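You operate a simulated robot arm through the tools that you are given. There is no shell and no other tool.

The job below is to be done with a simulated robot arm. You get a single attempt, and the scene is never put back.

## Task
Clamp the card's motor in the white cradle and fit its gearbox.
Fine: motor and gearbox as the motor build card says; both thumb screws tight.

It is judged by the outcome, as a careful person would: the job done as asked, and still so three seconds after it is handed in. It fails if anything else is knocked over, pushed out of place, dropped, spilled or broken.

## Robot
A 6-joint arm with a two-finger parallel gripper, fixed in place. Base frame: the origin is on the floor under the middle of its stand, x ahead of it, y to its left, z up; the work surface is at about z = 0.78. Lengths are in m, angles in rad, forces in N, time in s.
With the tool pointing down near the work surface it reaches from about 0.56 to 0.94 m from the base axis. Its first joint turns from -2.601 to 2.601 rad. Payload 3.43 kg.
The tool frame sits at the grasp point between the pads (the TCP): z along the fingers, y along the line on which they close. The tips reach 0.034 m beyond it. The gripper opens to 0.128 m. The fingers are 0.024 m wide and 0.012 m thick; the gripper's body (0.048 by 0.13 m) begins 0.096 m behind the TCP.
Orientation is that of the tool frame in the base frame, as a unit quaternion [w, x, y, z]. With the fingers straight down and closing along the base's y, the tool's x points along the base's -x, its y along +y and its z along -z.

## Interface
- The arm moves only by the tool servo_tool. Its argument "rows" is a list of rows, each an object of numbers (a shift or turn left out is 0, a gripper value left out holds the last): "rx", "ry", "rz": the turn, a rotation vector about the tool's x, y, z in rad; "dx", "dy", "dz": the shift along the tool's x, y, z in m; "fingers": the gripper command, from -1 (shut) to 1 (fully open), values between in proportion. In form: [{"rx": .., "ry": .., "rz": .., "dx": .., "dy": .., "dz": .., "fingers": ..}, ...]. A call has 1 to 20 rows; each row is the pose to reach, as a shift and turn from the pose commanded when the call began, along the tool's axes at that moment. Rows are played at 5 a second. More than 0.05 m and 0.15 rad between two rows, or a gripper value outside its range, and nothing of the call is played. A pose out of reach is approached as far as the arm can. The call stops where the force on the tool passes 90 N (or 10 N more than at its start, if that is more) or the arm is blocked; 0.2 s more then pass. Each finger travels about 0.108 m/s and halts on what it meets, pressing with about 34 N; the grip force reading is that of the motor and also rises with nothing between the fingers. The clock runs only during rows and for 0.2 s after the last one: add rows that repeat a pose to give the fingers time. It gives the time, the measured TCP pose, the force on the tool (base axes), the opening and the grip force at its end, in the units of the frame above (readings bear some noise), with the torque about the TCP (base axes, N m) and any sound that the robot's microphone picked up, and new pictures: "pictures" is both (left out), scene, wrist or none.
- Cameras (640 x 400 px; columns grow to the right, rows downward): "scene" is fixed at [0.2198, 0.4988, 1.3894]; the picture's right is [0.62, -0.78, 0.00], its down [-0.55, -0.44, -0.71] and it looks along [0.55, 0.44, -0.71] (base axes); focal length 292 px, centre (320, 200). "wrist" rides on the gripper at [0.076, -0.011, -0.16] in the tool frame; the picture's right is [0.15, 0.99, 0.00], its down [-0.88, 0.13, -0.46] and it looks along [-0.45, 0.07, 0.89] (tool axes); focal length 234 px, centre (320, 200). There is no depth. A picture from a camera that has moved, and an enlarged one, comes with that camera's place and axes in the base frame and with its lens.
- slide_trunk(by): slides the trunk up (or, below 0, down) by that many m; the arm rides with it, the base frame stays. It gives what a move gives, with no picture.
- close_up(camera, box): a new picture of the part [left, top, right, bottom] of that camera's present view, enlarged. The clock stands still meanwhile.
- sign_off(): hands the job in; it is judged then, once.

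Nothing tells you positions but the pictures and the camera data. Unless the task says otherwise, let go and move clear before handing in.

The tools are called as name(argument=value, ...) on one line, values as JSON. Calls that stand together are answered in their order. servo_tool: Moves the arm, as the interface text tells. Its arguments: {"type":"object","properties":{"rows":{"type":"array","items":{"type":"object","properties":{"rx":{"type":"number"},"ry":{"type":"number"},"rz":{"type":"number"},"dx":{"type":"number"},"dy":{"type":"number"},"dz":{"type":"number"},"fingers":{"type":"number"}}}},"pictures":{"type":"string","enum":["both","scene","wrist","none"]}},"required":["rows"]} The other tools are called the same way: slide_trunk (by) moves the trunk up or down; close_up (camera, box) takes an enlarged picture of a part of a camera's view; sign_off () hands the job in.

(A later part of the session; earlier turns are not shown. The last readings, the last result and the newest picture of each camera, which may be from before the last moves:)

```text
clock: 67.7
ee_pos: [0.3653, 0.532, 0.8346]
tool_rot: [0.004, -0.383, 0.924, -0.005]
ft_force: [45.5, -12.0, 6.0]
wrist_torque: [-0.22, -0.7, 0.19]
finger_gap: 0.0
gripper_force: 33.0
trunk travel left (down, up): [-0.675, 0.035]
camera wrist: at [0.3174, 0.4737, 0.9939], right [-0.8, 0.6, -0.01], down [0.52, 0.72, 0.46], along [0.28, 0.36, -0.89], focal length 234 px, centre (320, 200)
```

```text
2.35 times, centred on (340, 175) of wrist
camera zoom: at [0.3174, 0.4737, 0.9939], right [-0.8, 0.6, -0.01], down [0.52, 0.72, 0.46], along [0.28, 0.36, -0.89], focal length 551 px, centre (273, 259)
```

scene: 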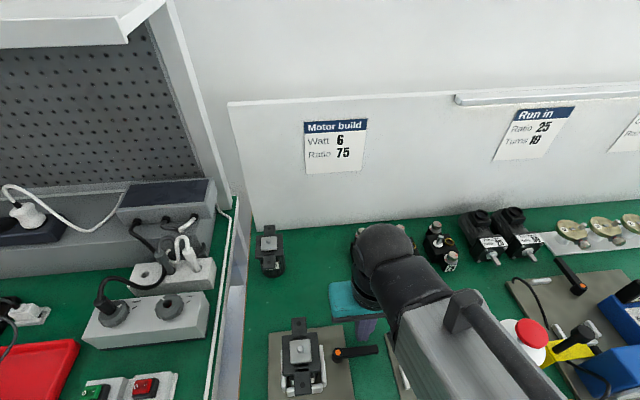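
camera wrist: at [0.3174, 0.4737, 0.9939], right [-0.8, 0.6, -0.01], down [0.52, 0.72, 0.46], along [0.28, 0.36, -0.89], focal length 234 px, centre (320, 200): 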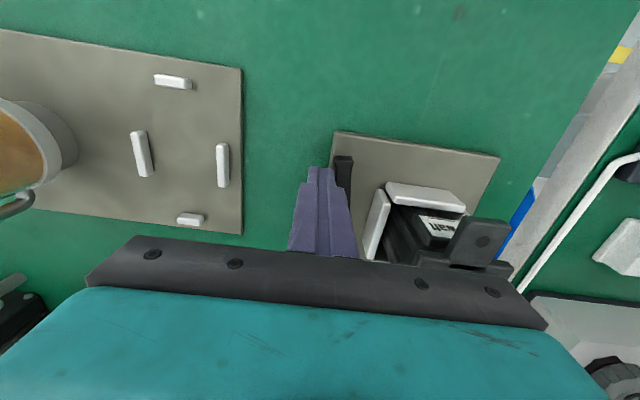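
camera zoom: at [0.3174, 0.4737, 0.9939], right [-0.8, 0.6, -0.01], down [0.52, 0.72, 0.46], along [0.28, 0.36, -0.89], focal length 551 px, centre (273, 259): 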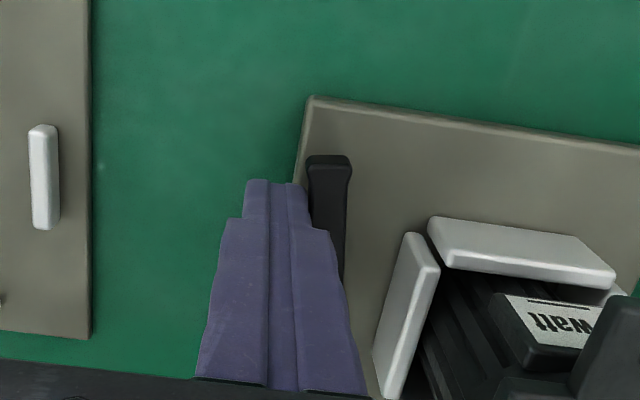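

The lever met a firm stop at about 90°, so the clamp should be closed. I'll back off, rise and check.

servo_tool(rows=[{"dy": -0.006}, {"dy": -0.014}, {"dy": -0.022}, {"dy": -0.022, "dz": -0.01}, {"dy": -0.022, "dz": -0.03}, {"dy": -0.022, "dz": -0.05}, {"dy": -0.022, "dz": -0.07}, {"dy": -0.022, "dz": -0.09}, {"dy": -0.022, "dz": -0.11}, {"dy": -0.022, "dz": -0.13}, {"dy": -0.022, "dz": -0.15}, {"dy": -0.022, "dz": -0.16}, {"dy": -0.022, "dz": -0.16}])

close_up(camera="wrist", box=[280, 60, 480, 260])

close_up(camera="scene", box=[260, 310, 400, 400])

```text
clock: 70.5
ee_pos: [0.3726, 0.5212, 0.994]
tool_rot: [0.0, -0.384, 0.923, -0.001]
ft_force: [-0.6, 0.1, 0.0]
wrist_torque: [-0.02, -0.03, 0.02]
finger_gap: 0.0
gripper_force: 32.9
trunk travel left (down, up): [-0.675, 0.035]
camera wrist: at [0.328, 0.462, 1.1544], right [-0.8, 0.6, 0.0], down [0.53, 0.72, 0.45], along [0.27, 0.36, -0.89], focal length 234 px, centre (320, 200)
```

scene: 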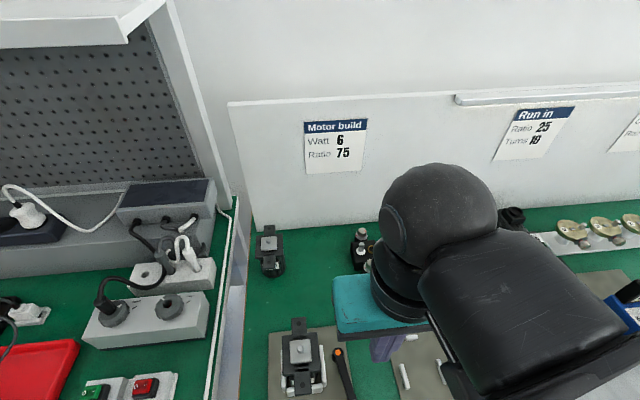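
wrist: 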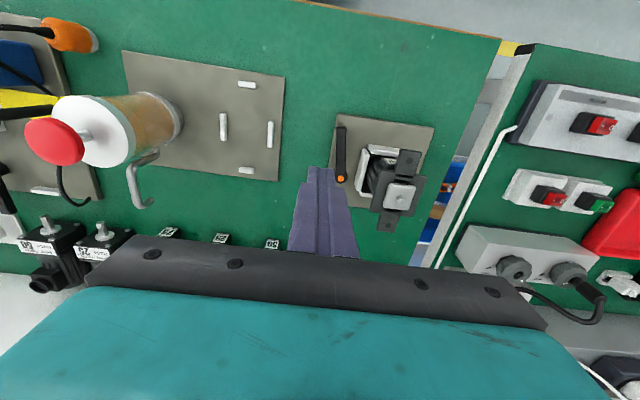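

```text
2.00 times, centred on (380, 160) of wrist
camera zoom: at [0.328, 0.462, 1.1544], right [-0.8, 0.6, 0.0], down [0.53, 0.72, 0.45], along [0.27, 0.36, -0.89], focal length 468 px, centre (200, 280)
```

zoom: 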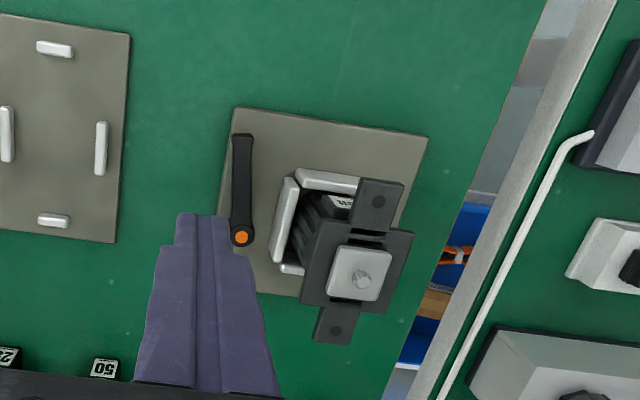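

```text
4.44 times, centred on (330, 355) of scene
camera zoom: at [0.2198, 0.4988, 1.3894], right [0.62, -0.78, 0.0], down [-0.55, -0.44, -0.71], along [0.55, 0.44, -0.71], focal length 1296 px, centre (276, -489)
```

zoom: 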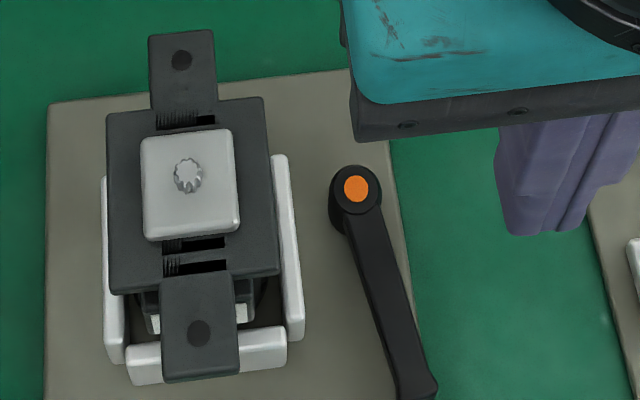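

The lever now points to the front and rests at its stop. To confirm the clamp holds, I'll grip the motor's flange lightly and test whether it resists a tiny lift.

servo_tool(rows=[{"dx": -0.002, "dy": 0.005, "fingers": 0.22}, {"dx": -0.008, "dy": 0.02}, {"dx": -0.015, "dy": 0.04}, {"dx": -0.022, "dy": 0.06}, {"dx": -0.029, "dy": 0.08}, {"dx": -0.035, "dy": 0.096}, {"dx": -0.0377, "dy": 0.1054}, {"dx": -0.0377, "dy": 0.1054}], pictures="wrist")

close_up(camera="wrist", box=[260, 80, 380, 220])

```text
clock: 72.3
ee_pos: [0.3253, 0.6219, 0.9931]
tool_rot: [-0.001, -0.384, 0.924, 0.0]
ft_force: [-1.1, 0.9, 0.0]
wrist_torque: [0.01, -0.02, 0.0]
finger_gap: 0.078
gripper_force: 0.1
trunk travel left (down, up): [-0.675, 0.035]
camera wrist: at [0.2804, 0.5622, 1.1542], right [-0.8, 0.6, 0.0], down [0.53, 0.72, 0.45], along [0.27, 0.36, -0.89], focal length 234 px, centre (320, 200)
```

wrist: 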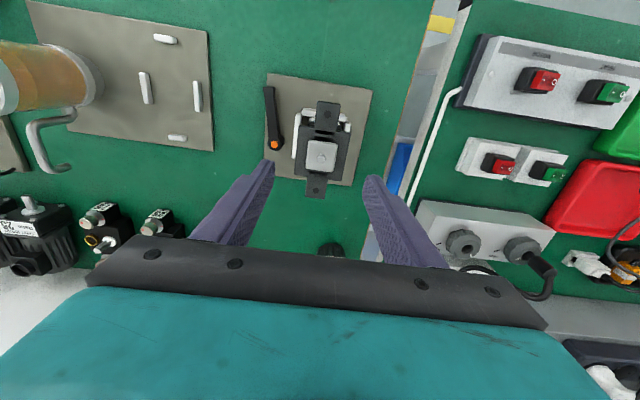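

```text
2.86 times, centred on (320, 150) of wrist
camera zoom: at [0.2804, 0.5622, 1.1542], right [-0.8, 0.6, 0.0], down [0.53, 0.72, 0.45], along [0.27, 0.36, -0.89], focal length 669 px, centre (320, 343)
```

zoom: 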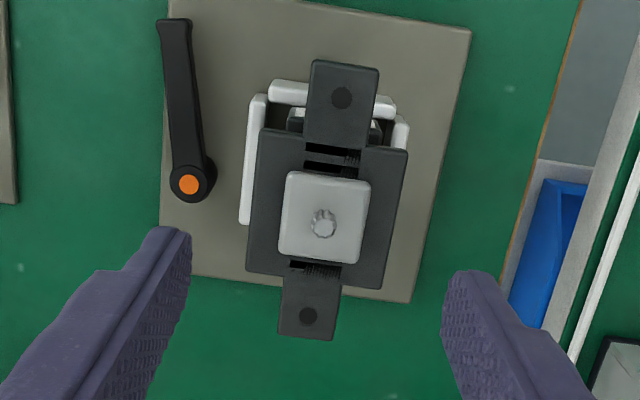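

servo_tool(rows=[{"dx": -0.001, "dy": 0.001, "dz": 0.005}, {"dx": -0.0018, "dy": 0.0014, "dz": 0.02}, {"dx": -0.0018, "dy": 0.0014, "dz": 0.04}, {"dx": -0.0018, "dy": 0.0014, "dz": 0.06}, {"dx": -0.0018, "dy": 0.0014, "dz": 0.08}, {"dx": -0.0018, "dy": 0.0014, "dz": 0.098}, {"dx": -0.0018, "dy": 0.0014, "dz": 0.112}, {"dx": -0.0018, "dy": 0.0014, "dz": 0.122}, {"dx": -0.0018, "dy": 0.0014, "dz": 0.125}, {"dx": -0.0018, "dy": 0.0014, "dz": 0.125, "fingers": -0.1}, {"dx": -0.0018, "dy": 0.0014, "dz": 0.125, "fingers": -1}, {"dx": -0.0018, "dy": 0.0014, "dz": 0.125, "fingers": -1}, {"dx": -0.0018, "dy": 0.0014, "dz": 0.125, "fingers": -1}], pictures="none")

servo_tool(rows=[{"dz": -0.001}, {"dz": -0.002}, {"dz": -0.003}, {"dz": -0.003}], pictures="none")

```text
clock: 75.1
ee_pos: [0.3249, 0.623, 0.8703]
tool_rot: [-0.002, -0.383, 0.924, 0.001]
ft_force: [0.1, 0.5, 0.6]
wrist_torque: [-0.08, 0.01, 0.05]
finger_gap: 0.0596
gripper_force: 33.6
trunk travel left (down, up): [-0.675, 0.035]
```

```text
clock: 76.1
ee_pos: [0.3261, 0.6238, 0.8693]
tool_rot: [-0.002, -0.383, 0.924, -0.002]
ft_force: [2.1, -4.3, -21.9]
wrist_torque: [0.45, -0.31, 0.08]
finger_gap: 0.0598
gripper_force: 34.2
trunk travel left (down, up): [-0.675, 0.035]
```

The motor resists a 22 N pull without moving, so the clamp holds. I'll release it, rise and head to the 75 gearbox at about (0.728, 0.539).

servo_tool(rows=[{"dz": 0.002}, {"dz": 0.003, "fingers": 0.22}, {"dz": 0.003, "fingers": 0.22}, {"dz": -0.005}, {"dz": -0.02}, {"dz": -0.04}, {"dz": -0.06}, {"dz": -0.08}, {"dz": -0.1}, {"dz": -0.12}, {"dz": -0.14}, {"dz": -0.16}, {"dz": -0.17}, {"dz": -0.17}], pictures="none")

servo_tool(rows=[{"dx": -0.003, "dy": -0.004}, {"dx": -0.012, "dy": -0.018}, {"dx": -0.024, "dy": -0.036}, {"dx": -0.036, "dy": -0.055}, {"dx": -0.048, "dy": -0.073}, {"dx": -0.06, "dy": -0.091}, {"dx": -0.072, "dy": -0.11}, {"dx": -0.084, "dy": -0.128}, {"dx": -0.096, "dy": -0.146}, {"dx": -0.108, "dy": -0.165}, {"dx": -0.12, "dy": -0.183}, {"dx": -0.132, "dy": -0.201}, {"dx": -0.144, "dy": -0.22}, {"dx": -0.156, "dy": -0.238}, {"dx": -0.168, "dy": -0.256}, {"dx": -0.18, "dy": -0.275}, {"dx": -0.192, "dy": -0.293}, {"dx": -0.204, "dy": -0.311}, {"dx": -0.212, "dy": -0.325}, {"dx": -0.214, "dy": -0.33}])

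```text
clock: 79.1
ee_pos: [0.3253, 0.6238, 1.0426]
tool_rot: [-0.002, -0.384, 0.923, 0.0]
ft_force: [0.7, -0.4, -0.8]
wrist_torque: [0.0, 0.01, 0.0]
finger_gap: 0.0782
gripper_force: 0.0
trunk travel left (down, up): [-0.675, 0.035]
```

```text
clock: 83.3
ee_pos: [0.7117, 0.541, 1.0417]
tool_rot: [0.0, -0.383, 0.924, 0.0]
ft_force: [-0.3, 0.4, 0.0]
wrist_torque: [0.01, -0.01, -0.01]
finger_gap: 0.0779
gripper_force: 0.1
trunk travel left (down, up): [-0.675, 0.035]
camera wrist: at [0.6655, 0.4828, 1.2019], right [-0.8, 0.59, 0.0], down [0.53, 0.72, 0.45], along [0.27, 0.36, -0.89], focal length 234 px, centre (320, 200)
```

scene: 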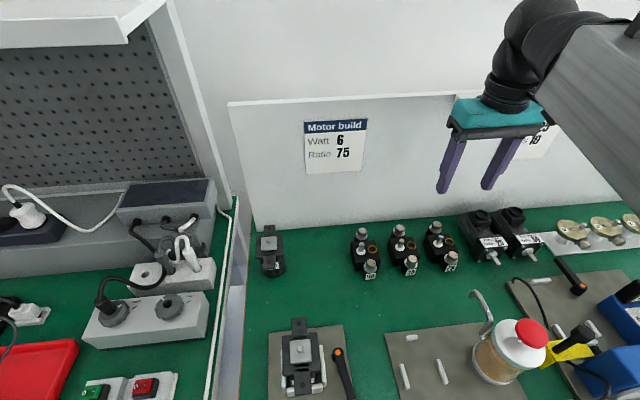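
wrist: 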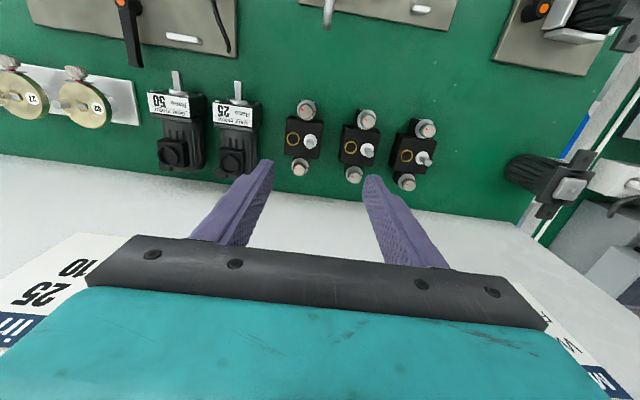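

close_up(camera="wrist", box=[270, 90, 390, 190])

close_up(camera="wrist", box=[275, 92, 335, 182])

close_up(camera="scene", box=[410, 210, 480, 280])

close_up(camera="scene", box=[260, 310, 380, 400])

```text
4.00 times, centred on (330, 140) of wrist
camera zoom: at [0.6655, 0.4828, 1.2019], right [-0.8, 0.59, 0.0], down [0.53, 0.72, 0.45], along [0.27, 0.36, -0.89], focal length 937 px, centre (280, 440)
```

zoom: 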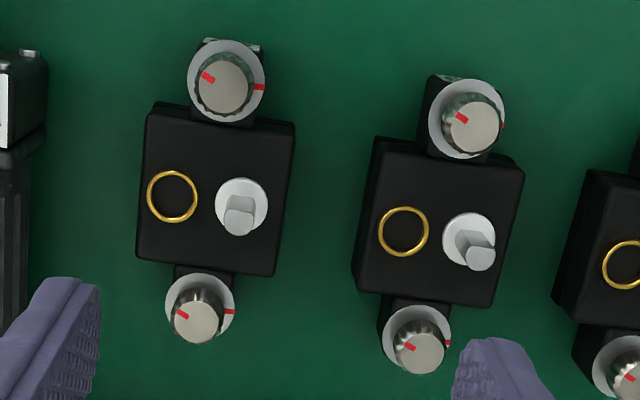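

```text
4.44 times, centred on (305, 137) of wrist
camera zoom: at [0.6655, 0.4828, 1.2019], right [-0.8, 0.59, 0.0], down [0.53, 0.72, 0.45], along [0.27, 0.36, -0.89], focal length 1041 px, centre (387, 480)
```

zoom: 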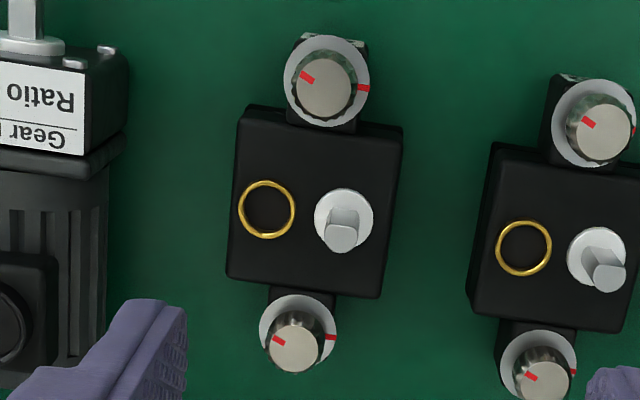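

```text
5.71 times, centred on (445, 245) of scene
camera zoom: at [0.2198, 0.4988, 1.3894], right [0.62, -0.78, 0.0], down [-0.55, -0.44, -0.71], along [0.55, 0.44, -0.71], focal length 1667 px, centre (-394, -57)
```

zoom: 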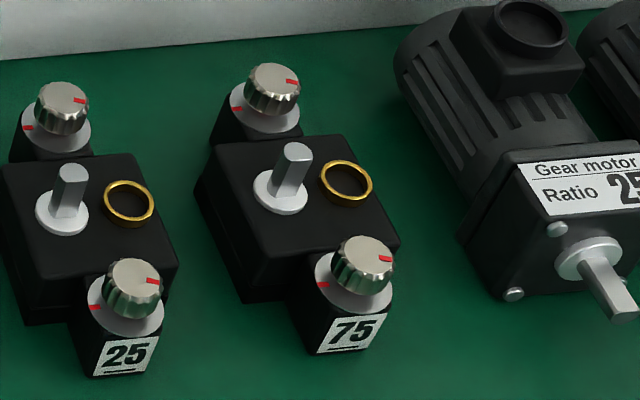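

```text
4.44 times, centred on (320, 355) of scene
camera zoom: at [0.2198, 0.4988, 1.3894], right [0.62, -0.78, 0.0], down [-0.55, -0.44, -0.71], along [0.55, 0.44, -0.71], focal length 1296 px, centre (320, -489)
```

zoom: 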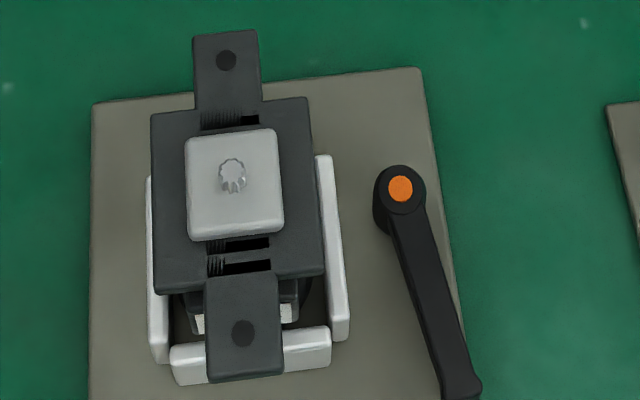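

I have a good view of the 75 gearbox: centre near f 0.896 and r 0.146 in the bench frame, and aligned with the tool. I'll centre over it with the fingers narrowed to 72 mm and come down partway.

servo_tool(rows=[{"dx": -0.003, "dy": -0.006, "fingers": 0.125}, {"dx": -0.008, "dy": -0.016, "dz": 0.0}, {"dx": -0.012, "dy": -0.0255, "dz": 0.0}, {"dx": -0.012, "dy": -0.0255, "dz": 0.01}, {"dx": -0.012, "dy": -0.0255, "dz": 0.025}, {"dx": -0.012, "dy": -0.0255, "dz": 0.045}, {"dx": -0.012, "dy": -0.0255, "dz": 0.065}, {"dx": -0.012, "dy": -0.0255, "dz": 0.085}, {"dx": -0.012, "dy": -0.0255, "dz": 0.102}, {"dx": -0.012, "dy": -0.0255, "dz": 0.112}, {"dx": -0.012, "dy": -0.0255, "dz": 0.112}])

close_up(camera="wrist", box=[240, 80, 400, 230])

```text
clock: 85.7
ee_pos: [0.7363, 0.5333, 0.931]
tool_rot: [-0.001, -0.384, 0.923, 0.0]
ft_force: [0.5, -0.2, 0.5]
wrist_torque: [0.03, 0.01, -0.01]
finger_gap: 0.072
gripper_force: 0.1
trunk travel left (down, up): [-0.675, 0.035]
camera wrist: at [0.6911, 0.4739, 1.0912], right [-0.8, 0.6, 0.0], down [0.53, 0.72, 0.45], along [0.27, 0.36, -0.89], focal length 234 px, centre (320, 200)
```

scene: 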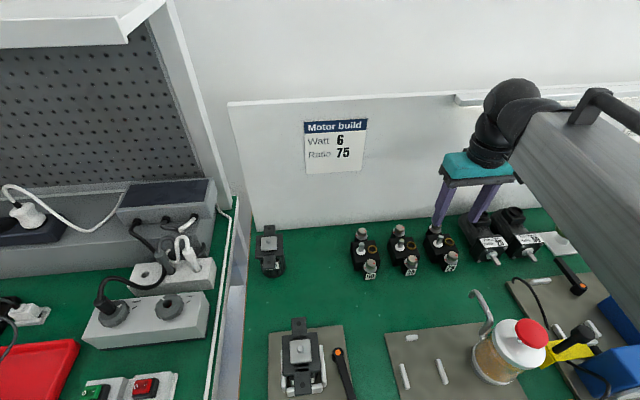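
wrist: 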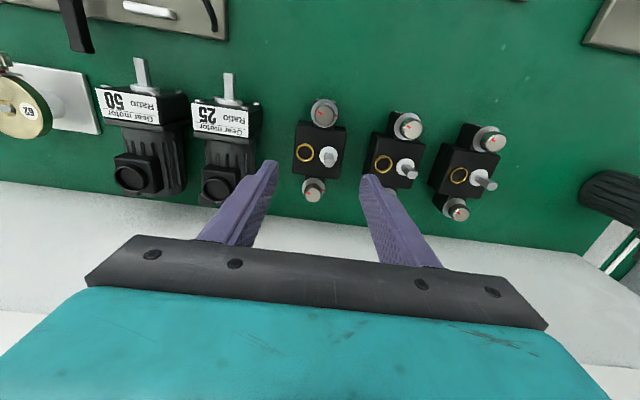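

```text
2.67 times, centred on (320, 155) of wrist
camera zoom: at [0.6911, 0.4739, 1.0912], right [-0.8, 0.6, 0.0], down [0.53, 0.72, 0.45], along [0.27, 0.36, -0.89], focal length 624 px, centre (320, 320)
```

zoom: 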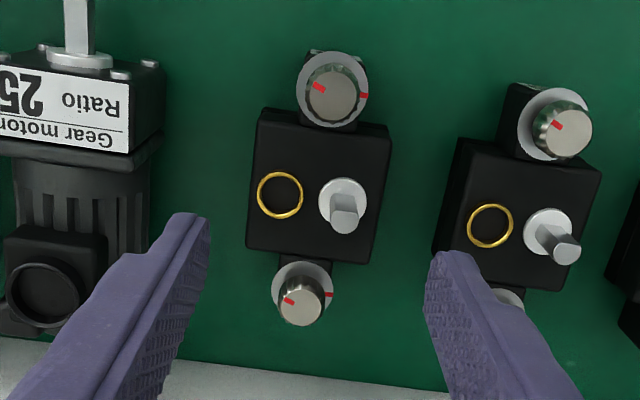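

The fingers straddle the gearbox. I'll lower alongside it, with the tips about 1 cm above the table, and grip the box sides.

servo_tool(rows=[{"dx": 0.001, "dy": -0.001, "dz": 0.005}, {"dx": 0.002, "dy": -0.0017, "dz": 0.018}, {"dx": 0.002, "dy": -0.0017, "dz": 0.034}, {"dx": 0.002, "dy": -0.0017, "dz": 0.05}, {"dx": 0.002, "dy": -0.0017, "dz": 0.065}, {"dx": 0.002, "dy": -0.0017, "dz": 0.08}, {"dx": 0.002, "dy": -0.0017, "dz": 0.092}, {"dx": 0.002, "dy": -0.0017, "dz": 0.102}, {"dx": 0.002, "dy": -0.0017, "dz": 0.107}, {"dx": 0.002, "dy": -0.0017, "dz": 0.107}], pictures="wrist")

close_up(camera="wrist", box=[240, 100, 400, 260])

```text
clock: 87.9
ee_pos: [0.7363, 0.5297, 0.8229]
tool_rot: [-0.001, -0.383, 0.924, -0.001]
ft_force: [-0.2, 0.4, -0.1]
wrist_torque: [-0.04, 0.01, -0.01]
finger_gap: 0.0717
gripper_force: 0.0
trunk travel left (down, up): [-0.675, 0.035]
camera wrist: at [0.6907, 0.4709, 0.9835], right [-0.8, 0.6, 0.0], down [0.53, 0.72, 0.45], along [0.27, 0.36, -0.89], focal length 234 px, centre (320, 200)
```

wrist: 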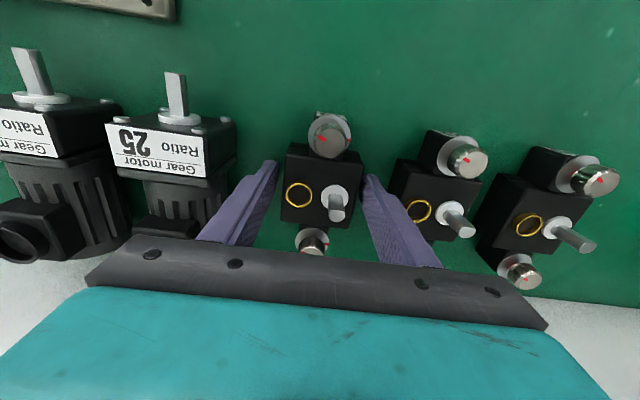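

```text
2.50 times, centred on (320, 180) of wrist
camera zoom: at [0.6907, 0.4709, 0.9835], right [-0.8, 0.6, 0.0], down [0.53, 0.72, 0.45], along [0.27, 0.36, -0.89], focal length 585 px, centre (320, 250)
```

zoom: 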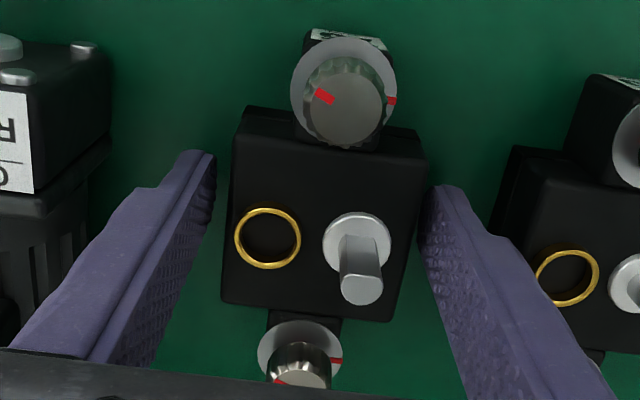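

servo_tool(rows=[{"fingers": 0.0}, {"fingers": -0.1}, {"fingers": -1}, {"fingers": -1}, {"fingers": -1}, {"fingers": -1}], pictures="none")

close_up(camera="wrist", box=[240, 100, 400, 260])

servo_tool(rows=[{"dz": -0.001}, {"dz": -0.003}, {"dz": -0.006}, {"dz": -0.01}, {"dz": -0.014}, {"dz": -0.018}, {"dz": -0.02}, {"dz": -0.02}], pictures="none")

close_up(camera="wrist", box=[240, 100, 400, 260])

```text
clock: 89.3
ee_pos: [0.736, 0.5312, 0.823]
tool_rot: [-0.001, -0.383, 0.924, 0.0]
ft_force: [-0.7, 1.4, -1.1]
wrist_torque: [0.08, 0.03, 0.07]
finger_gap: 0.0599
gripper_force: 34.1
trunk travel left (down, up): [-0.675, 0.035]
```

```text
2.50 times, centred on (320, 180) of wrist
camera zoom: at [0.6906, 0.471, 0.9835], right [-0.8, 0.6, 0.0], down [0.53, 0.72, 0.45], along [0.27, 0.36, -0.89], focal length 585 px, centre (320, 250)
```

zoom: 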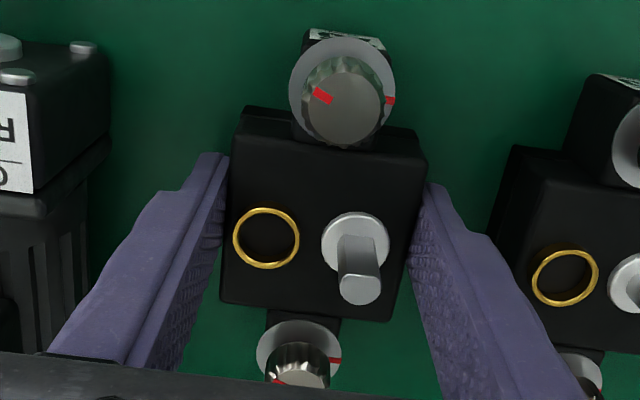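

```text
clock: 91.1
ee_pos: [0.7358, 0.5307, 0.8429]
tool_rot: [-0.002, -0.384, 0.924, -0.001]
ft_force: [-0.1, -0.2, -3.6]
wrist_torque: [0.01, 0.01, 0.02]
finger_gap: 0.06
gripper_force: 34.3
trunk travel left (down, up): [-0.675, 0.035]
```

```text
2.50 times, centred on (320, 180) of wrist
camera zoom: at [0.6911, 0.4706, 1.003], right [-0.8, 0.6, 0.0], down [0.53, 0.72, 0.45], along [0.27, 0.36, -0.89], focal length 585 px, centre (320, 250)
```

zoom: 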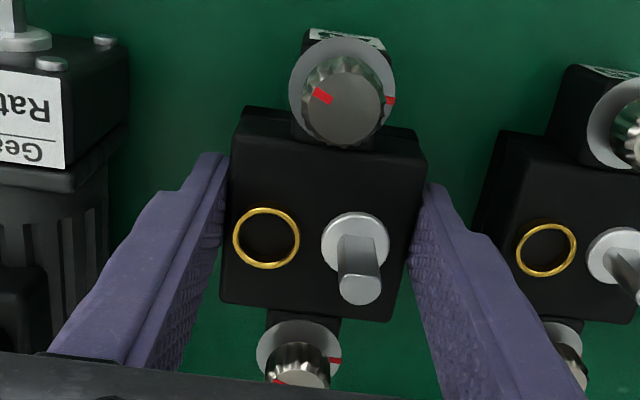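

The gearbox is gripped at 60 mm and lifted about 2 cm with no slip. I'll take detailed views to find exactly where its screws sit relative to the tool.

close_up(camera="wrist", box=[290, 105, 370, 155])

close_up(camera="wrist", box=[275, 205, 355, 255])

close_up(camera="wrist", box=[275, 135, 365, 235])

```text
8.00 times, centred on (330, 130) of wrist
camera zoom: at [0.6911, 0.4706, 1.003], right [-0.8, 0.6, 0.0], down [0.53, 0.72, 0.45], along [0.27, 0.36, -0.89], focal length 1873 px, centre (240, 760)
```

zoom: 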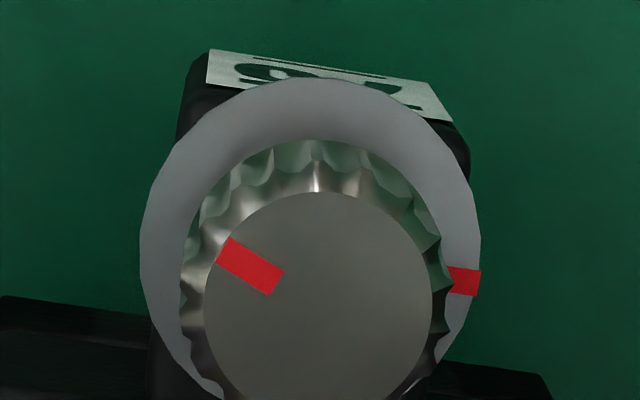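

```text
8.00 times, centred on (315, 230) of wrist
camera zoom: at [0.6911, 0.4706, 1.003], right [-0.8, 0.6, 0.0], down [0.53, 0.72, 0.45], along [0.27, 0.36, -0.89], focal length 1873 px, centre (360, -40)
```

zoom: 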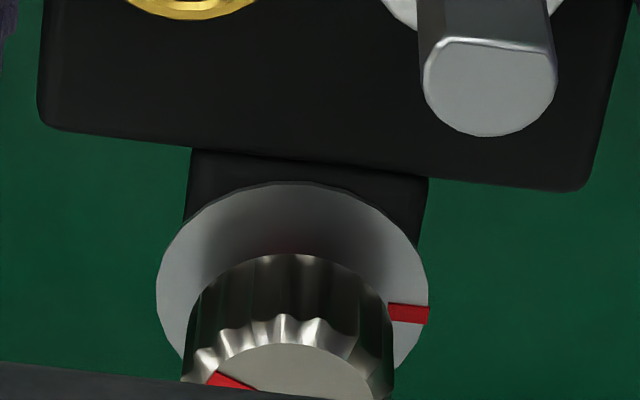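

```text
4.00 times, centred on (320, 185) of wrist
camera zoom: at [0.6911, 0.4706, 1.003], right [-0.8, 0.6, 0.0], down [0.53, 0.72, 0.45], along [0.27, 0.36, -0.89], focal length 937 px, centre (320, 260)
```

zoom: 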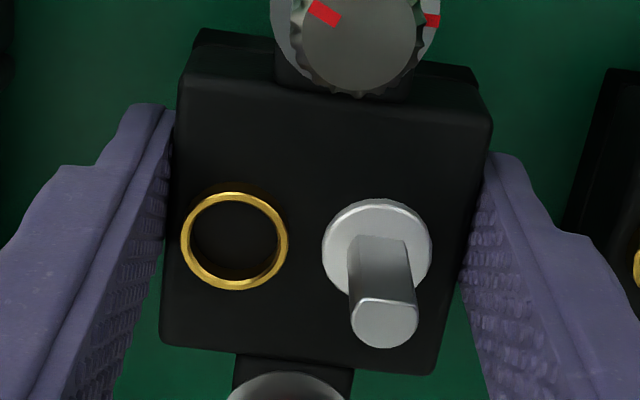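

The screws' midpoint sits about 2.6 mm behind the tool centre. I'll raise the gearbox and carry it back above the clamped motor.

servo_tool(rows=[{"dz": -0.003}, {"dz": -0.01}, {"dz": -0.02}, {"dz": -0.032}, {"dz": -0.046}, {"dz": -0.06}, {"dz": -0.075}, {"dz": -0.09}, {"dz": -0.105}, {"dz": -0.12}, {"dz": -0.135}, {"dz": -0.15}, {"dz": -0.162}, {"dz": -0.167}, {"dz": -0.167}], pictures="wrist")

servo_tool(rows=[{"dx": 0.002, "dy": 0.004}, {"dx": 0.008, "dy": 0.012}, {"dx": 0.017, "dy": 0.026}, {"dx": 0.026, "dy": 0.04}, {"dx": 0.035, "dy": 0.055}, {"dx": 0.045, "dy": 0.07}, {"dx": 0.054, "dy": 0.085}, {"dx": 0.064, "dy": 0.1}, {"dx": 0.073, "dy": 0.115}, {"dx": 0.083, "dy": 0.13}, {"dx": 0.092, "dy": 0.145}, {"dx": 0.102, "dy": 0.16}, {"dx": 0.111, "dy": 0.175}, {"dx": 0.121, "dy": 0.19}, {"dx": 0.13, "dy": 0.205}, {"dx": 0.14, "dy": 0.22}, {"dx": 0.148, "dy": 0.232}, {"dx": 0.154, "dy": 0.24}, {"dx": 0.155, "dy": 0.243}, {"dx": 0.155, "dy": 0.243}])

```text
clock: 94.3
ee_pos: [0.7365, 0.5307, 1.0092]
tool_rot: [-0.002, -0.383, 0.924, 0.0]
ft_force: [-0.2, 0.1, -3.2]
wrist_torque: [0.03, 0.0, 0.02]
finger_gap: 0.0596
gripper_force: 34.3
trunk travel left (down, up): [-0.675, 0.035]
camera wrist: at [0.6906, 0.4706, 1.1703], right [-0.8, 0.6, 0.0], down [0.53, 0.72, 0.45], along [0.27, 0.36, -0.89], focal length 234 px, centre (320, 200)
```

wrist: 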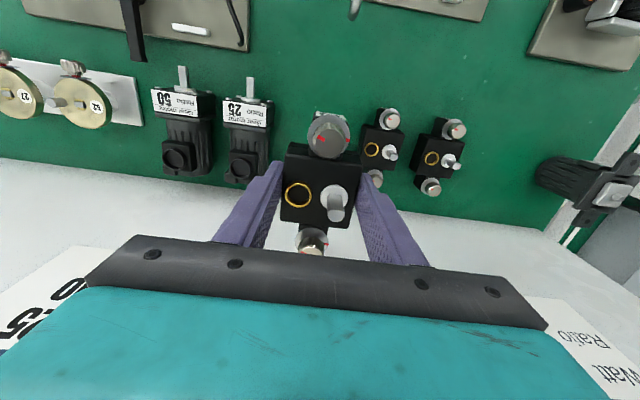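

```text
clock: 98.5
ee_pos: [0.4544, 0.5932, 1.0091]
tool_rot: [-0.001, -0.383, 0.924, -0.001]
ft_force: [1.3, -0.6, -4.1]
wrist_torque: [0.0, 0.02, 0.01]
finger_gap: 0.0599
gripper_force: 33.7
trunk travel left (down, up): [-0.675, 0.035]
camera wrist: at [0.41, 0.5332, 1.17], right [-0.8, 0.6, 0.0], down [0.53, 0.72, 0.45], along [0.27, 0.36, -0.89], focal length 234 px, centre (320, 200)
```

scene: 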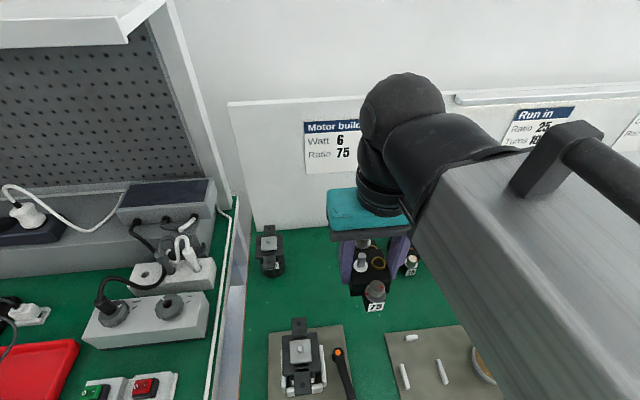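
wrist: 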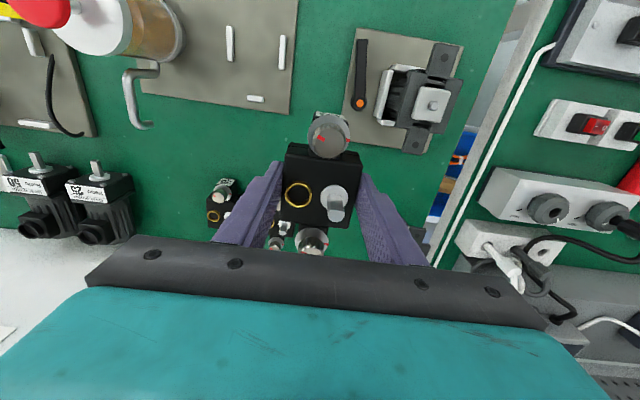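

The gearbox is held steadily. I'll continue to above the motor.

servo_tool(rows=[{"dx": 0.002, "dy": 0.004}, {"dx": 0.008, "dy": 0.013}, {"dx": 0.017, "dy": 0.027}, {"dx": 0.026, "dy": 0.042}, {"dx": 0.035, "dy": 0.056}, {"dx": 0.044, "dy": 0.07}, {"dx": 0.053, "dy": 0.084}, {"dx": 0.061, "dy": 0.097}, {"dx": 0.068, "dy": 0.108}, {"dx": 0.072, "dy": 0.1142}, {"dx": 0.072, "dy": 0.1142}, {"dx": 0.072, "dy": 0.1142}])

close_up(camera="wrist", box=[250, 60, 400, 260])

close_up(camera="scene", box=[230, 260, 380, 400])

```text
clock: 101.1
ee_pos: [0.323, 0.6218, 1.0089]
tool_rot: [-0.001, -0.383, 0.924, 0.0]
ft_force: [0.6, 0.2, -3.9]
wrist_torque: [-0.02, 0.01, -0.02]
finger_gap: 0.0598
gripper_force: 34.1
trunk travel left (down, up): [-0.675, 0.035]
camera wrist: at [0.2777, 0.5629, 1.1704], right [-0.8, 0.6, 0.0], down [0.53, 0.72, 0.45], along [0.27, 0.36, -0.89], focal length 234 px, centre (320, 200)
```

scene: 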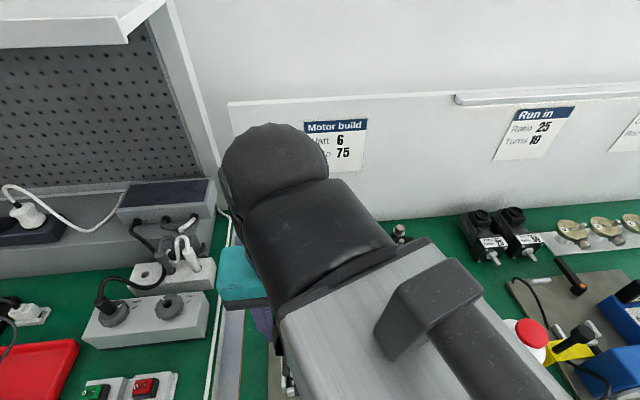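
wrist: 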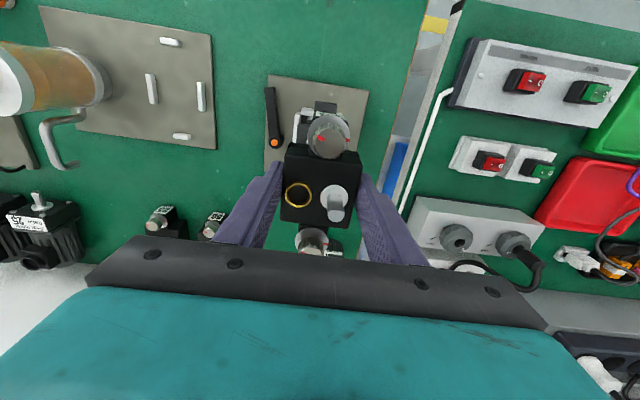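

```text
2.00 times, centred on (325, 160) of wrist
camera zoom: at [0.2777, 0.5629, 1.1704], right [-0.8, 0.6, 0.0], down [0.53, 0.72, 0.45], along [0.27, 0.36, -0.89], focal length 468 px, centre (310, 280)
```

zoom: 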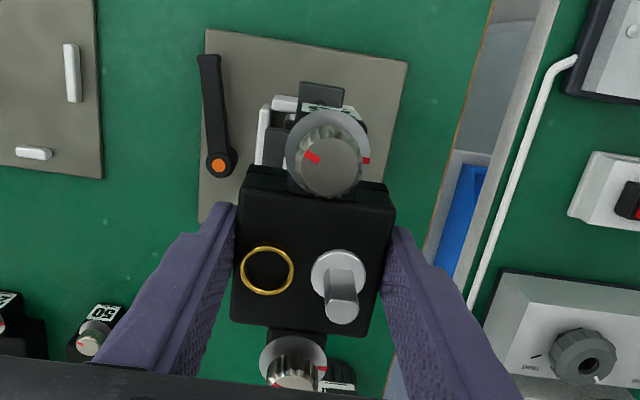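

```text
2.86 times, centred on (305, 330) of scene
camera zoom: at [0.2198, 0.4988, 1.3894], right [0.62, -0.78, 0.0], down [-0.55, -0.44, -0.71], along [0.55, 0.44, -0.71], focal length 834 px, centre (363, -171)
```

zoom: 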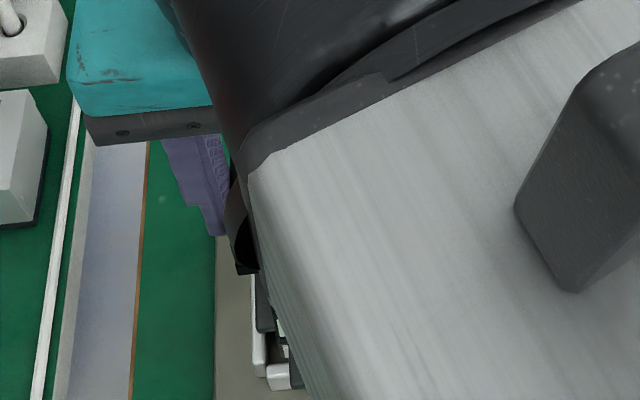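

close_up(camera="wrist", box=[290, 90, 370, 150])

```text
6.67 times, centred on (330, 120) of wrist
camera zoom: at [0.2777, 0.5629, 1.1704], right [-0.8, 0.6, 0.0], down [0.53, 0.72, 0.45], along [0.27, 0.36, -0.89], focal length 1561 px, centre (253, 733)
```

zoom: 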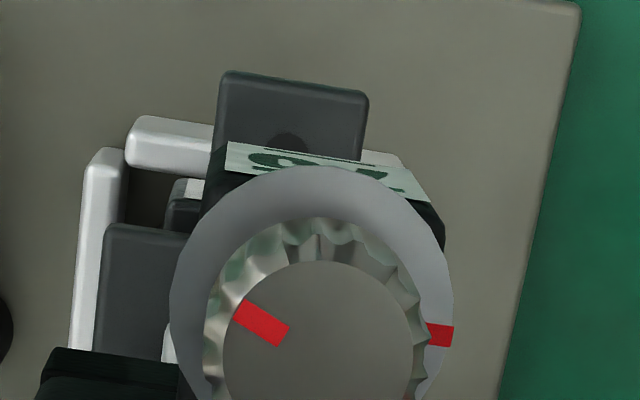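

Alignment is within about 1 mm. I'll apply that correction and lower to just above the pinion.

servo_tool(rows=[{"dx": 0.0009, "dy": -0.0005, "dz": 0.003}, {"dx": 0.0009, "dy": -0.0005, "dz": 0.01}, {"dx": 0.0009, "dy": -0.0005, "dz": 0.02}, {"dx": 0.0009, "dy": -0.0005, "dz": 0.031}, {"dx": 0.0009, "dy": -0.0005, "dz": 0.042}, {"dx": 0.0009, "dy": -0.0005, "dz": 0.05}, {"dx": 0.0009, "dy": -0.0005, "dz": 0.054}, {"dx": 0.0009, "dy": -0.0005, "dz": 0.055}, {"dx": 0.0009, "dy": -0.0005, "dz": 0.055}], pictures="wrist")

close_up(camera="wrist", box=[270, 90, 370, 160])

```text
clock: 103.1
ee_pos: [0.3235, 0.6214, 0.9541]
tool_rot: [-0.001, -0.383, 0.924, 0.0]
ft_force: [-0.3, 0.6, -2.8]
wrist_torque: [-0.01, 0.0, 0.02]
finger_gap: 0.06
gripper_force: 33.9
trunk travel left (down, up): [-0.675, 0.035]
camera wrist: at [0.2771, 0.5617, 1.1155], right [-0.8, 0.6, 0.0], down [0.53, 0.72, 0.45], along [0.27, 0.36, -0.89], focal length 234 px, centre (320, 200)
```

wrist: 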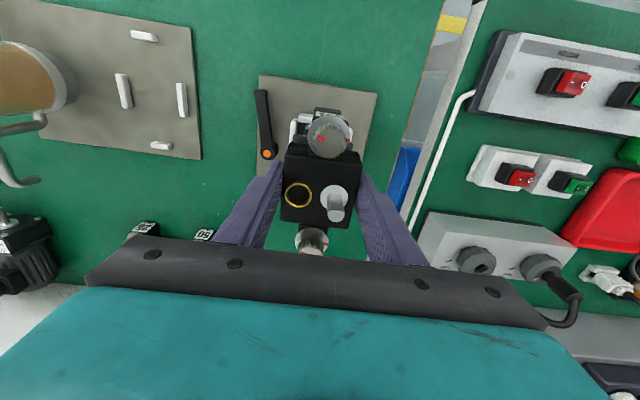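

```text
5.71 times, centred on (320, 125) of wrist
camera zoom: at [0.2771, 0.5617, 1.1155], right [-0.8, 0.6, 0.0], down [0.53, 0.72, 0.45], along [0.27, 0.36, -0.89], focal length 1338 px, centre (320, 629)
```

zoom: 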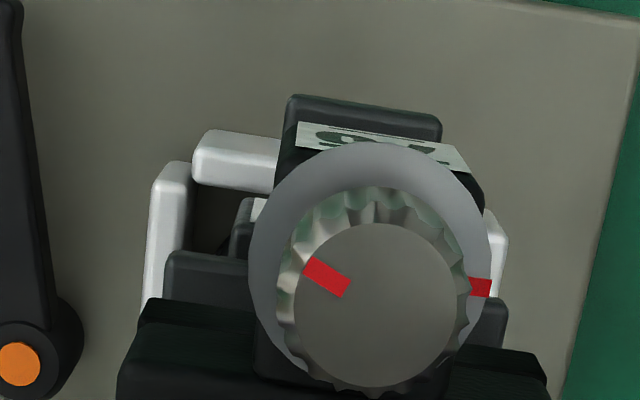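

servo_tool(rows=[{"dz": 0.002}, {"dz": 0.004}, {"dz": 0.006}, {"dz": 0.008}, {"dz": 0.008}], pictures="none")

servo_tool(rows=[{"dz": 0.001}, {"dz": 0.002}, {"dz": 0.003}, {"dz": 0.004}, {"dz": 0.004}], pictures="none")

```text
clock: 104.3
ee_pos: [0.3225, 0.6215, 0.9475]
tool_rot: [0.0, -0.383, 0.924, -0.001]
ft_force: [-0.5, 0.0, -4.4]
wrist_torque: [-0.01, 0.03, -0.01]
finger_gap: 0.0601
gripper_force: 34.0
trunk travel left (down, up): [-0.675, 0.035]
```

```text
clock: 105.5
ee_pos: [0.3218, 0.6211, 0.9427]
tool_rot: [-0.001, -0.383, 0.924, 0.0]
ft_force: [0.1, 0.5, -3.4]
wrist_torque: [-0.03, -0.02, 0.01]
finger_gap: 0.0596
gripper_force: 34.2
trunk travel left (down, up): [-0.675, 0.035]
```

servo_tool(rows=[{"dz": 0.001}, {"dz": 0.002}, {"dz": 0.003}, {"dz": 0.004}, {"dz": 0.004}], pictures="none")

```text
clock: 106.7
ee_pos: [0.3227, 0.6205, 0.9383]
tool_rot: [0.0, -0.383, 0.924, -0.001]
ft_force: [-0.4, 0.0, -3.8]
wrist_torque: [-0.02, 0.01, 0.02]
finger_gap: 0.06
gripper_force: 34.1
trunk travel left (down, up): [-0.675, 0.035]
```

servo_tool(rows=[{"dz": 0.001}, {"dz": 0.002}, {"dz": 0.003}, {"dz": 0.004}, {"dz": 0.004}], pictures="none")

```text
clock: 107.9
ee_pos: [0.3219, 0.6216, 0.9354]
tool_rot: [-0.001, -0.384, 0.923, 0.0]
ft_force: [-0.4, -0.2, -3.5]
wrist_torque: [-0.04, 0.01, 0.0]
finger_gap: 0.0595
gripper_force: 33.9
trunk travel left (down, up): [-0.675, 0.035]
```

servo_tool(rows=[{"dz": 0.001}, {"dz": 0.002}, {"dz": 0.003}, {"dz": 0.003}], pictures="none")

servo_tool(rows=[{"dz": 0.001}, {"dz": 0.002}, {"dz": 0.002}], pictures="none")

```text
clock: 108.9
ee_pos: [0.3227, 0.6199, 0.9316]
tool_rot: [0.0, -0.384, 0.924, -0.001]
ft_force: [0.1, 0.3, -2.5]
wrist_torque: [-0.02, 0.04, -0.01]
finger_gap: 0.0598
gripper_force: 33.9
trunk travel left (down, up): [-0.675, 0.035]
```

```text
clock: 109.7
ee_pos: [0.3228, 0.6212, 0.9291]
tool_rot: [0.0, -0.383, 0.924, 0.0]
ft_force: [-0.5, 0.1, -4.4]
wrist_torque: [0.0, 0.02, 0.01]
finger_gap: 0.0596
gripper_force: 33.5
trunk travel left (down, up): [-0.675, 0.035]
```

servo_tool(rows=[{"dz": 0.001}, {"dz": 0.002}, {"dz": 0.002}], pictures="none")

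servo_tool(rows=[{"dz": 0.001}, {"dz": 0.002}, {"dz": 0.002}], pictures="wrist")

close_up(camera="wrist", box=[260, 90, 380, 260])

```text
clock: 110.5
ee_pos: [0.324, 0.6209, 0.9278]
tool_rot: [-0.001, -0.383, 0.924, 0.0]
ft_force: [-0.3, -0.2, 1.0]
wrist_torque: [-0.1, 0.14, 0.0]
finger_gap: 0.0598
gripper_force: 34.4
trunk travel left (down, up): [-0.675, 0.035]
```

```text
clock: 111.3
ee_pos: [0.3228, 0.6199, 0.9275]
tool_rot: [0.0, -0.383, 0.924, 0.0]
ft_force: [2.5, 5.1, 21.5]
wrist_torque: [-0.58, 0.4, -0.01]
finger_gap: 0.06
gripper_force: 34.0
trunk travel left (down, up): [-0.675, 0.035]
camera wrist: at [0.2769, 0.561, 1.0883], right [-0.8, 0.6, 0.0], down [0.53, 0.71, 0.46], along [0.27, 0.37, -0.89], focal length 234 px, centre (320, 200)
```

wrist: 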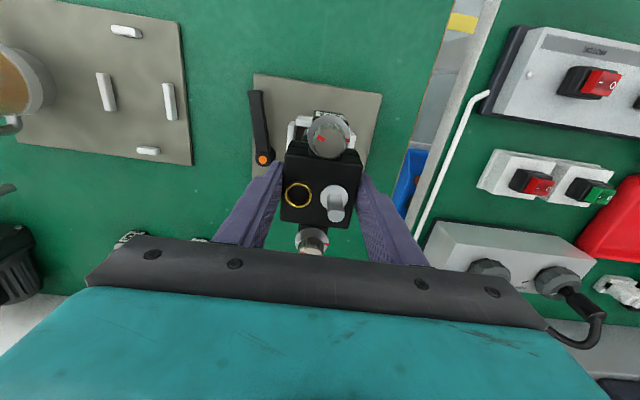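

```text
2.35 times, centred on (320, 175) of wrist
camera zoom: at [0.2769, 0.561, 1.0883], right [-0.8, 0.6, 0.0], down [0.53, 0.71, 0.46], along [0.27, 0.37, -0.89], focal length 551 px, centre (320, 259)
```

zoom: 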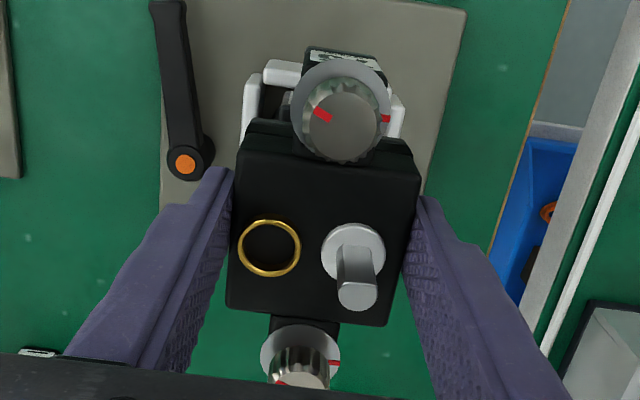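

Contact came at exactly the expected height, so the gearbox is seated on the motor flange. I'll release it and rise to inspect.

servo_tool(rows=[{"dz": -0.001}, {"dz": -0.0015, "fingers": 0.0}, {"dz": -0.0015, "fingers": 0.15}, {"dz": -0.0015, "fingers": 0.15}, {"dz": -0.006}, {"dz": -0.016}, {"dz": -0.03}, {"dz": -0.045}, {"dz": -0.06}, {"dz": -0.075}, {"dz": -0.088}, {"dz": -0.09}, {"dz": -0.09}])

close_up(camera="wrist", box=[250, 70, 390, 240])

close_up(camera="wrist", box=[285, 90, 365, 140])

```text
clock: 114.1
ee_pos: [0.3229, 0.6212, 1.0161]
tool_rot: [-0.001, -0.384, 0.923, 0.0]
ft_force: [-0.1, -0.3, -0.1]
wrist_torque: [0.0, -0.01, 0.02]
finger_gap: 0.0736
gripper_force: 0.0
trunk travel left (down, up): [-0.675, 0.035]
camera wrist: at [0.2773, 0.5614, 1.1764], right [-0.8, 0.6, 0.0], down [0.53, 0.72, 0.45], along [0.27, 0.36, -0.89], focal length 234 px, centre (320, 200)
```

scene: 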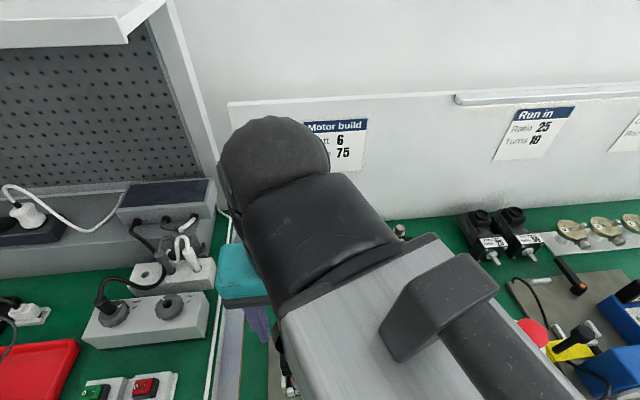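
wrist: 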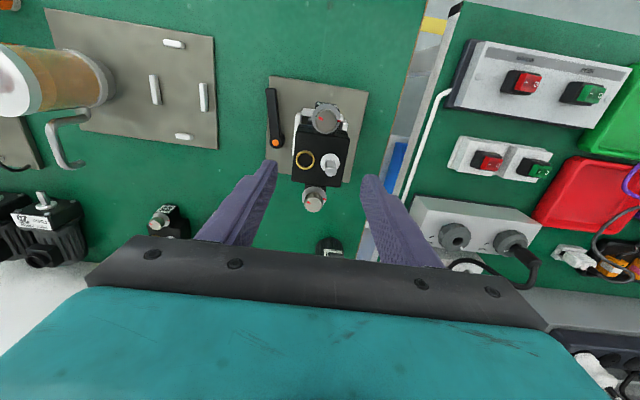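

```text
2.35 times, centred on (320, 155) of wrist
camera zoom: at [0.2773, 0.5614, 1.1764], right [-0.8, 0.6, 0.0], down [0.53, 0.72, 0.45], along [0.27, 0.36, -0.89], focal length 551 px, centre (320, 306)
```

zoom: 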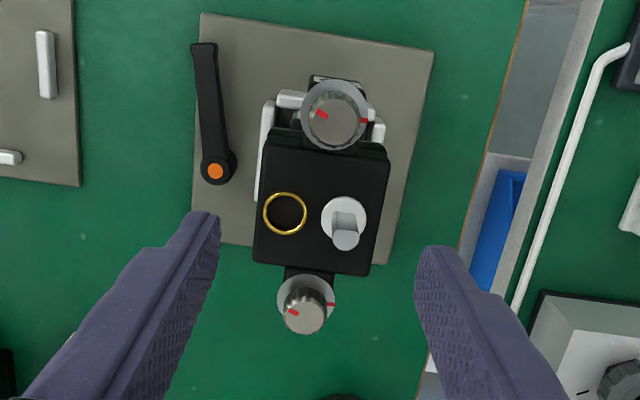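

```text
8.00 times, centred on (325, 115) of wrist
camera zoom: at [0.2773, 0.5614, 1.1764], right [-0.8, 0.6, 0.0], down [0.53, 0.72, 0.45], along [0.27, 0.36, -0.89], focal length 1873 px, centre (280, 880)
```

zoom: 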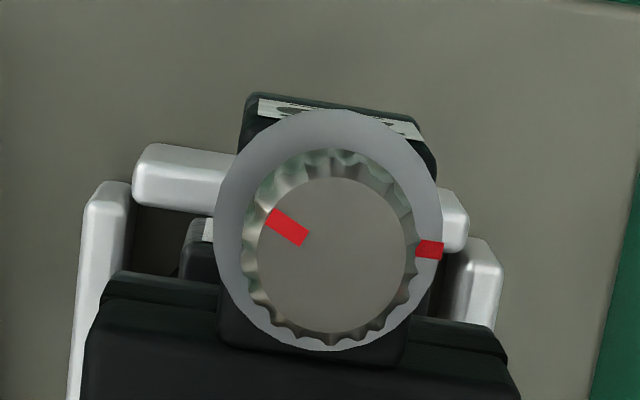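

The gearbox sits squarely on the motor. Next is the front thumb screw: its axis is about 43 mm in front of the tool, with its top near z 0.943. I'll move over it with the fingers at 44 mm.

servo_tool(rows=[{"dx": 0.004, "fingers": -0.31}, {"dx": 0.014}, {"dx": 0.026}, {"dx": 0.037}, {"dx": 0.0428}, {"dx": 0.0428, "dz": 0.004}, {"dx": 0.0428, "dz": 0.012}, {"dx": 0.0428, "dz": 0.016}, {"dx": 0.0428, "dz": 0.016}], pictures="wrist")

close_up(camera="wrist", box=[260, 100, 380, 250])

```text
clock: 116.1
ee_pos: [0.2922, 0.5906, 1.0]
tool_rot: [-0.001, -0.383, 0.924, 0.0]
ft_force: [-1.0, 0.3, 0.7]
wrist_torque: [0.04, 0.03, -0.02]
finger_gap: 0.0441
gripper_force: 0.1
trunk travel left (down, up): [-0.675, 0.035]
camera wrist: at [0.2476, 0.5311, 1.1607], right [-0.8, 0.6, 0.0], down [0.53, 0.72, 0.45], along [0.27, 0.36, -0.89], focal length 234 px, centre (320, 200)
```

wrist: 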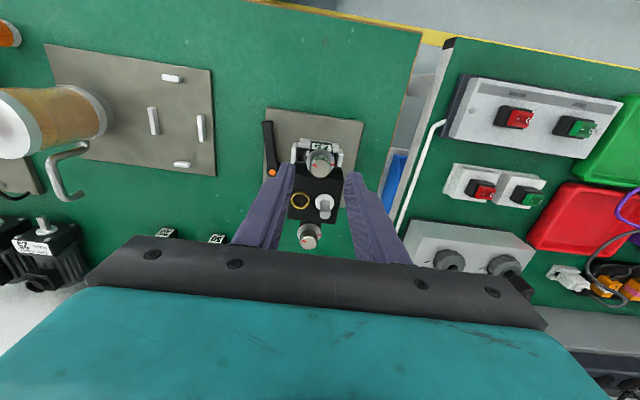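

```text
2.67 times, centred on (320, 175) of wrist
camera zoom: at [0.2476, 0.5311, 1.1607], right [-0.8, 0.6, 0.0], down [0.53, 0.72, 0.45], along [0.27, 0.36, -0.89], focal length 624 px, centre (320, 267)
```

zoom: 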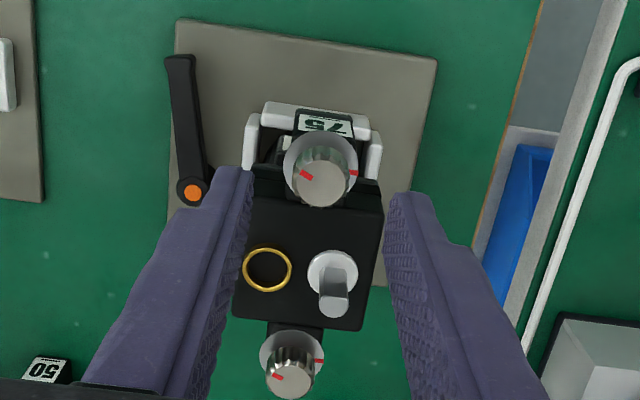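

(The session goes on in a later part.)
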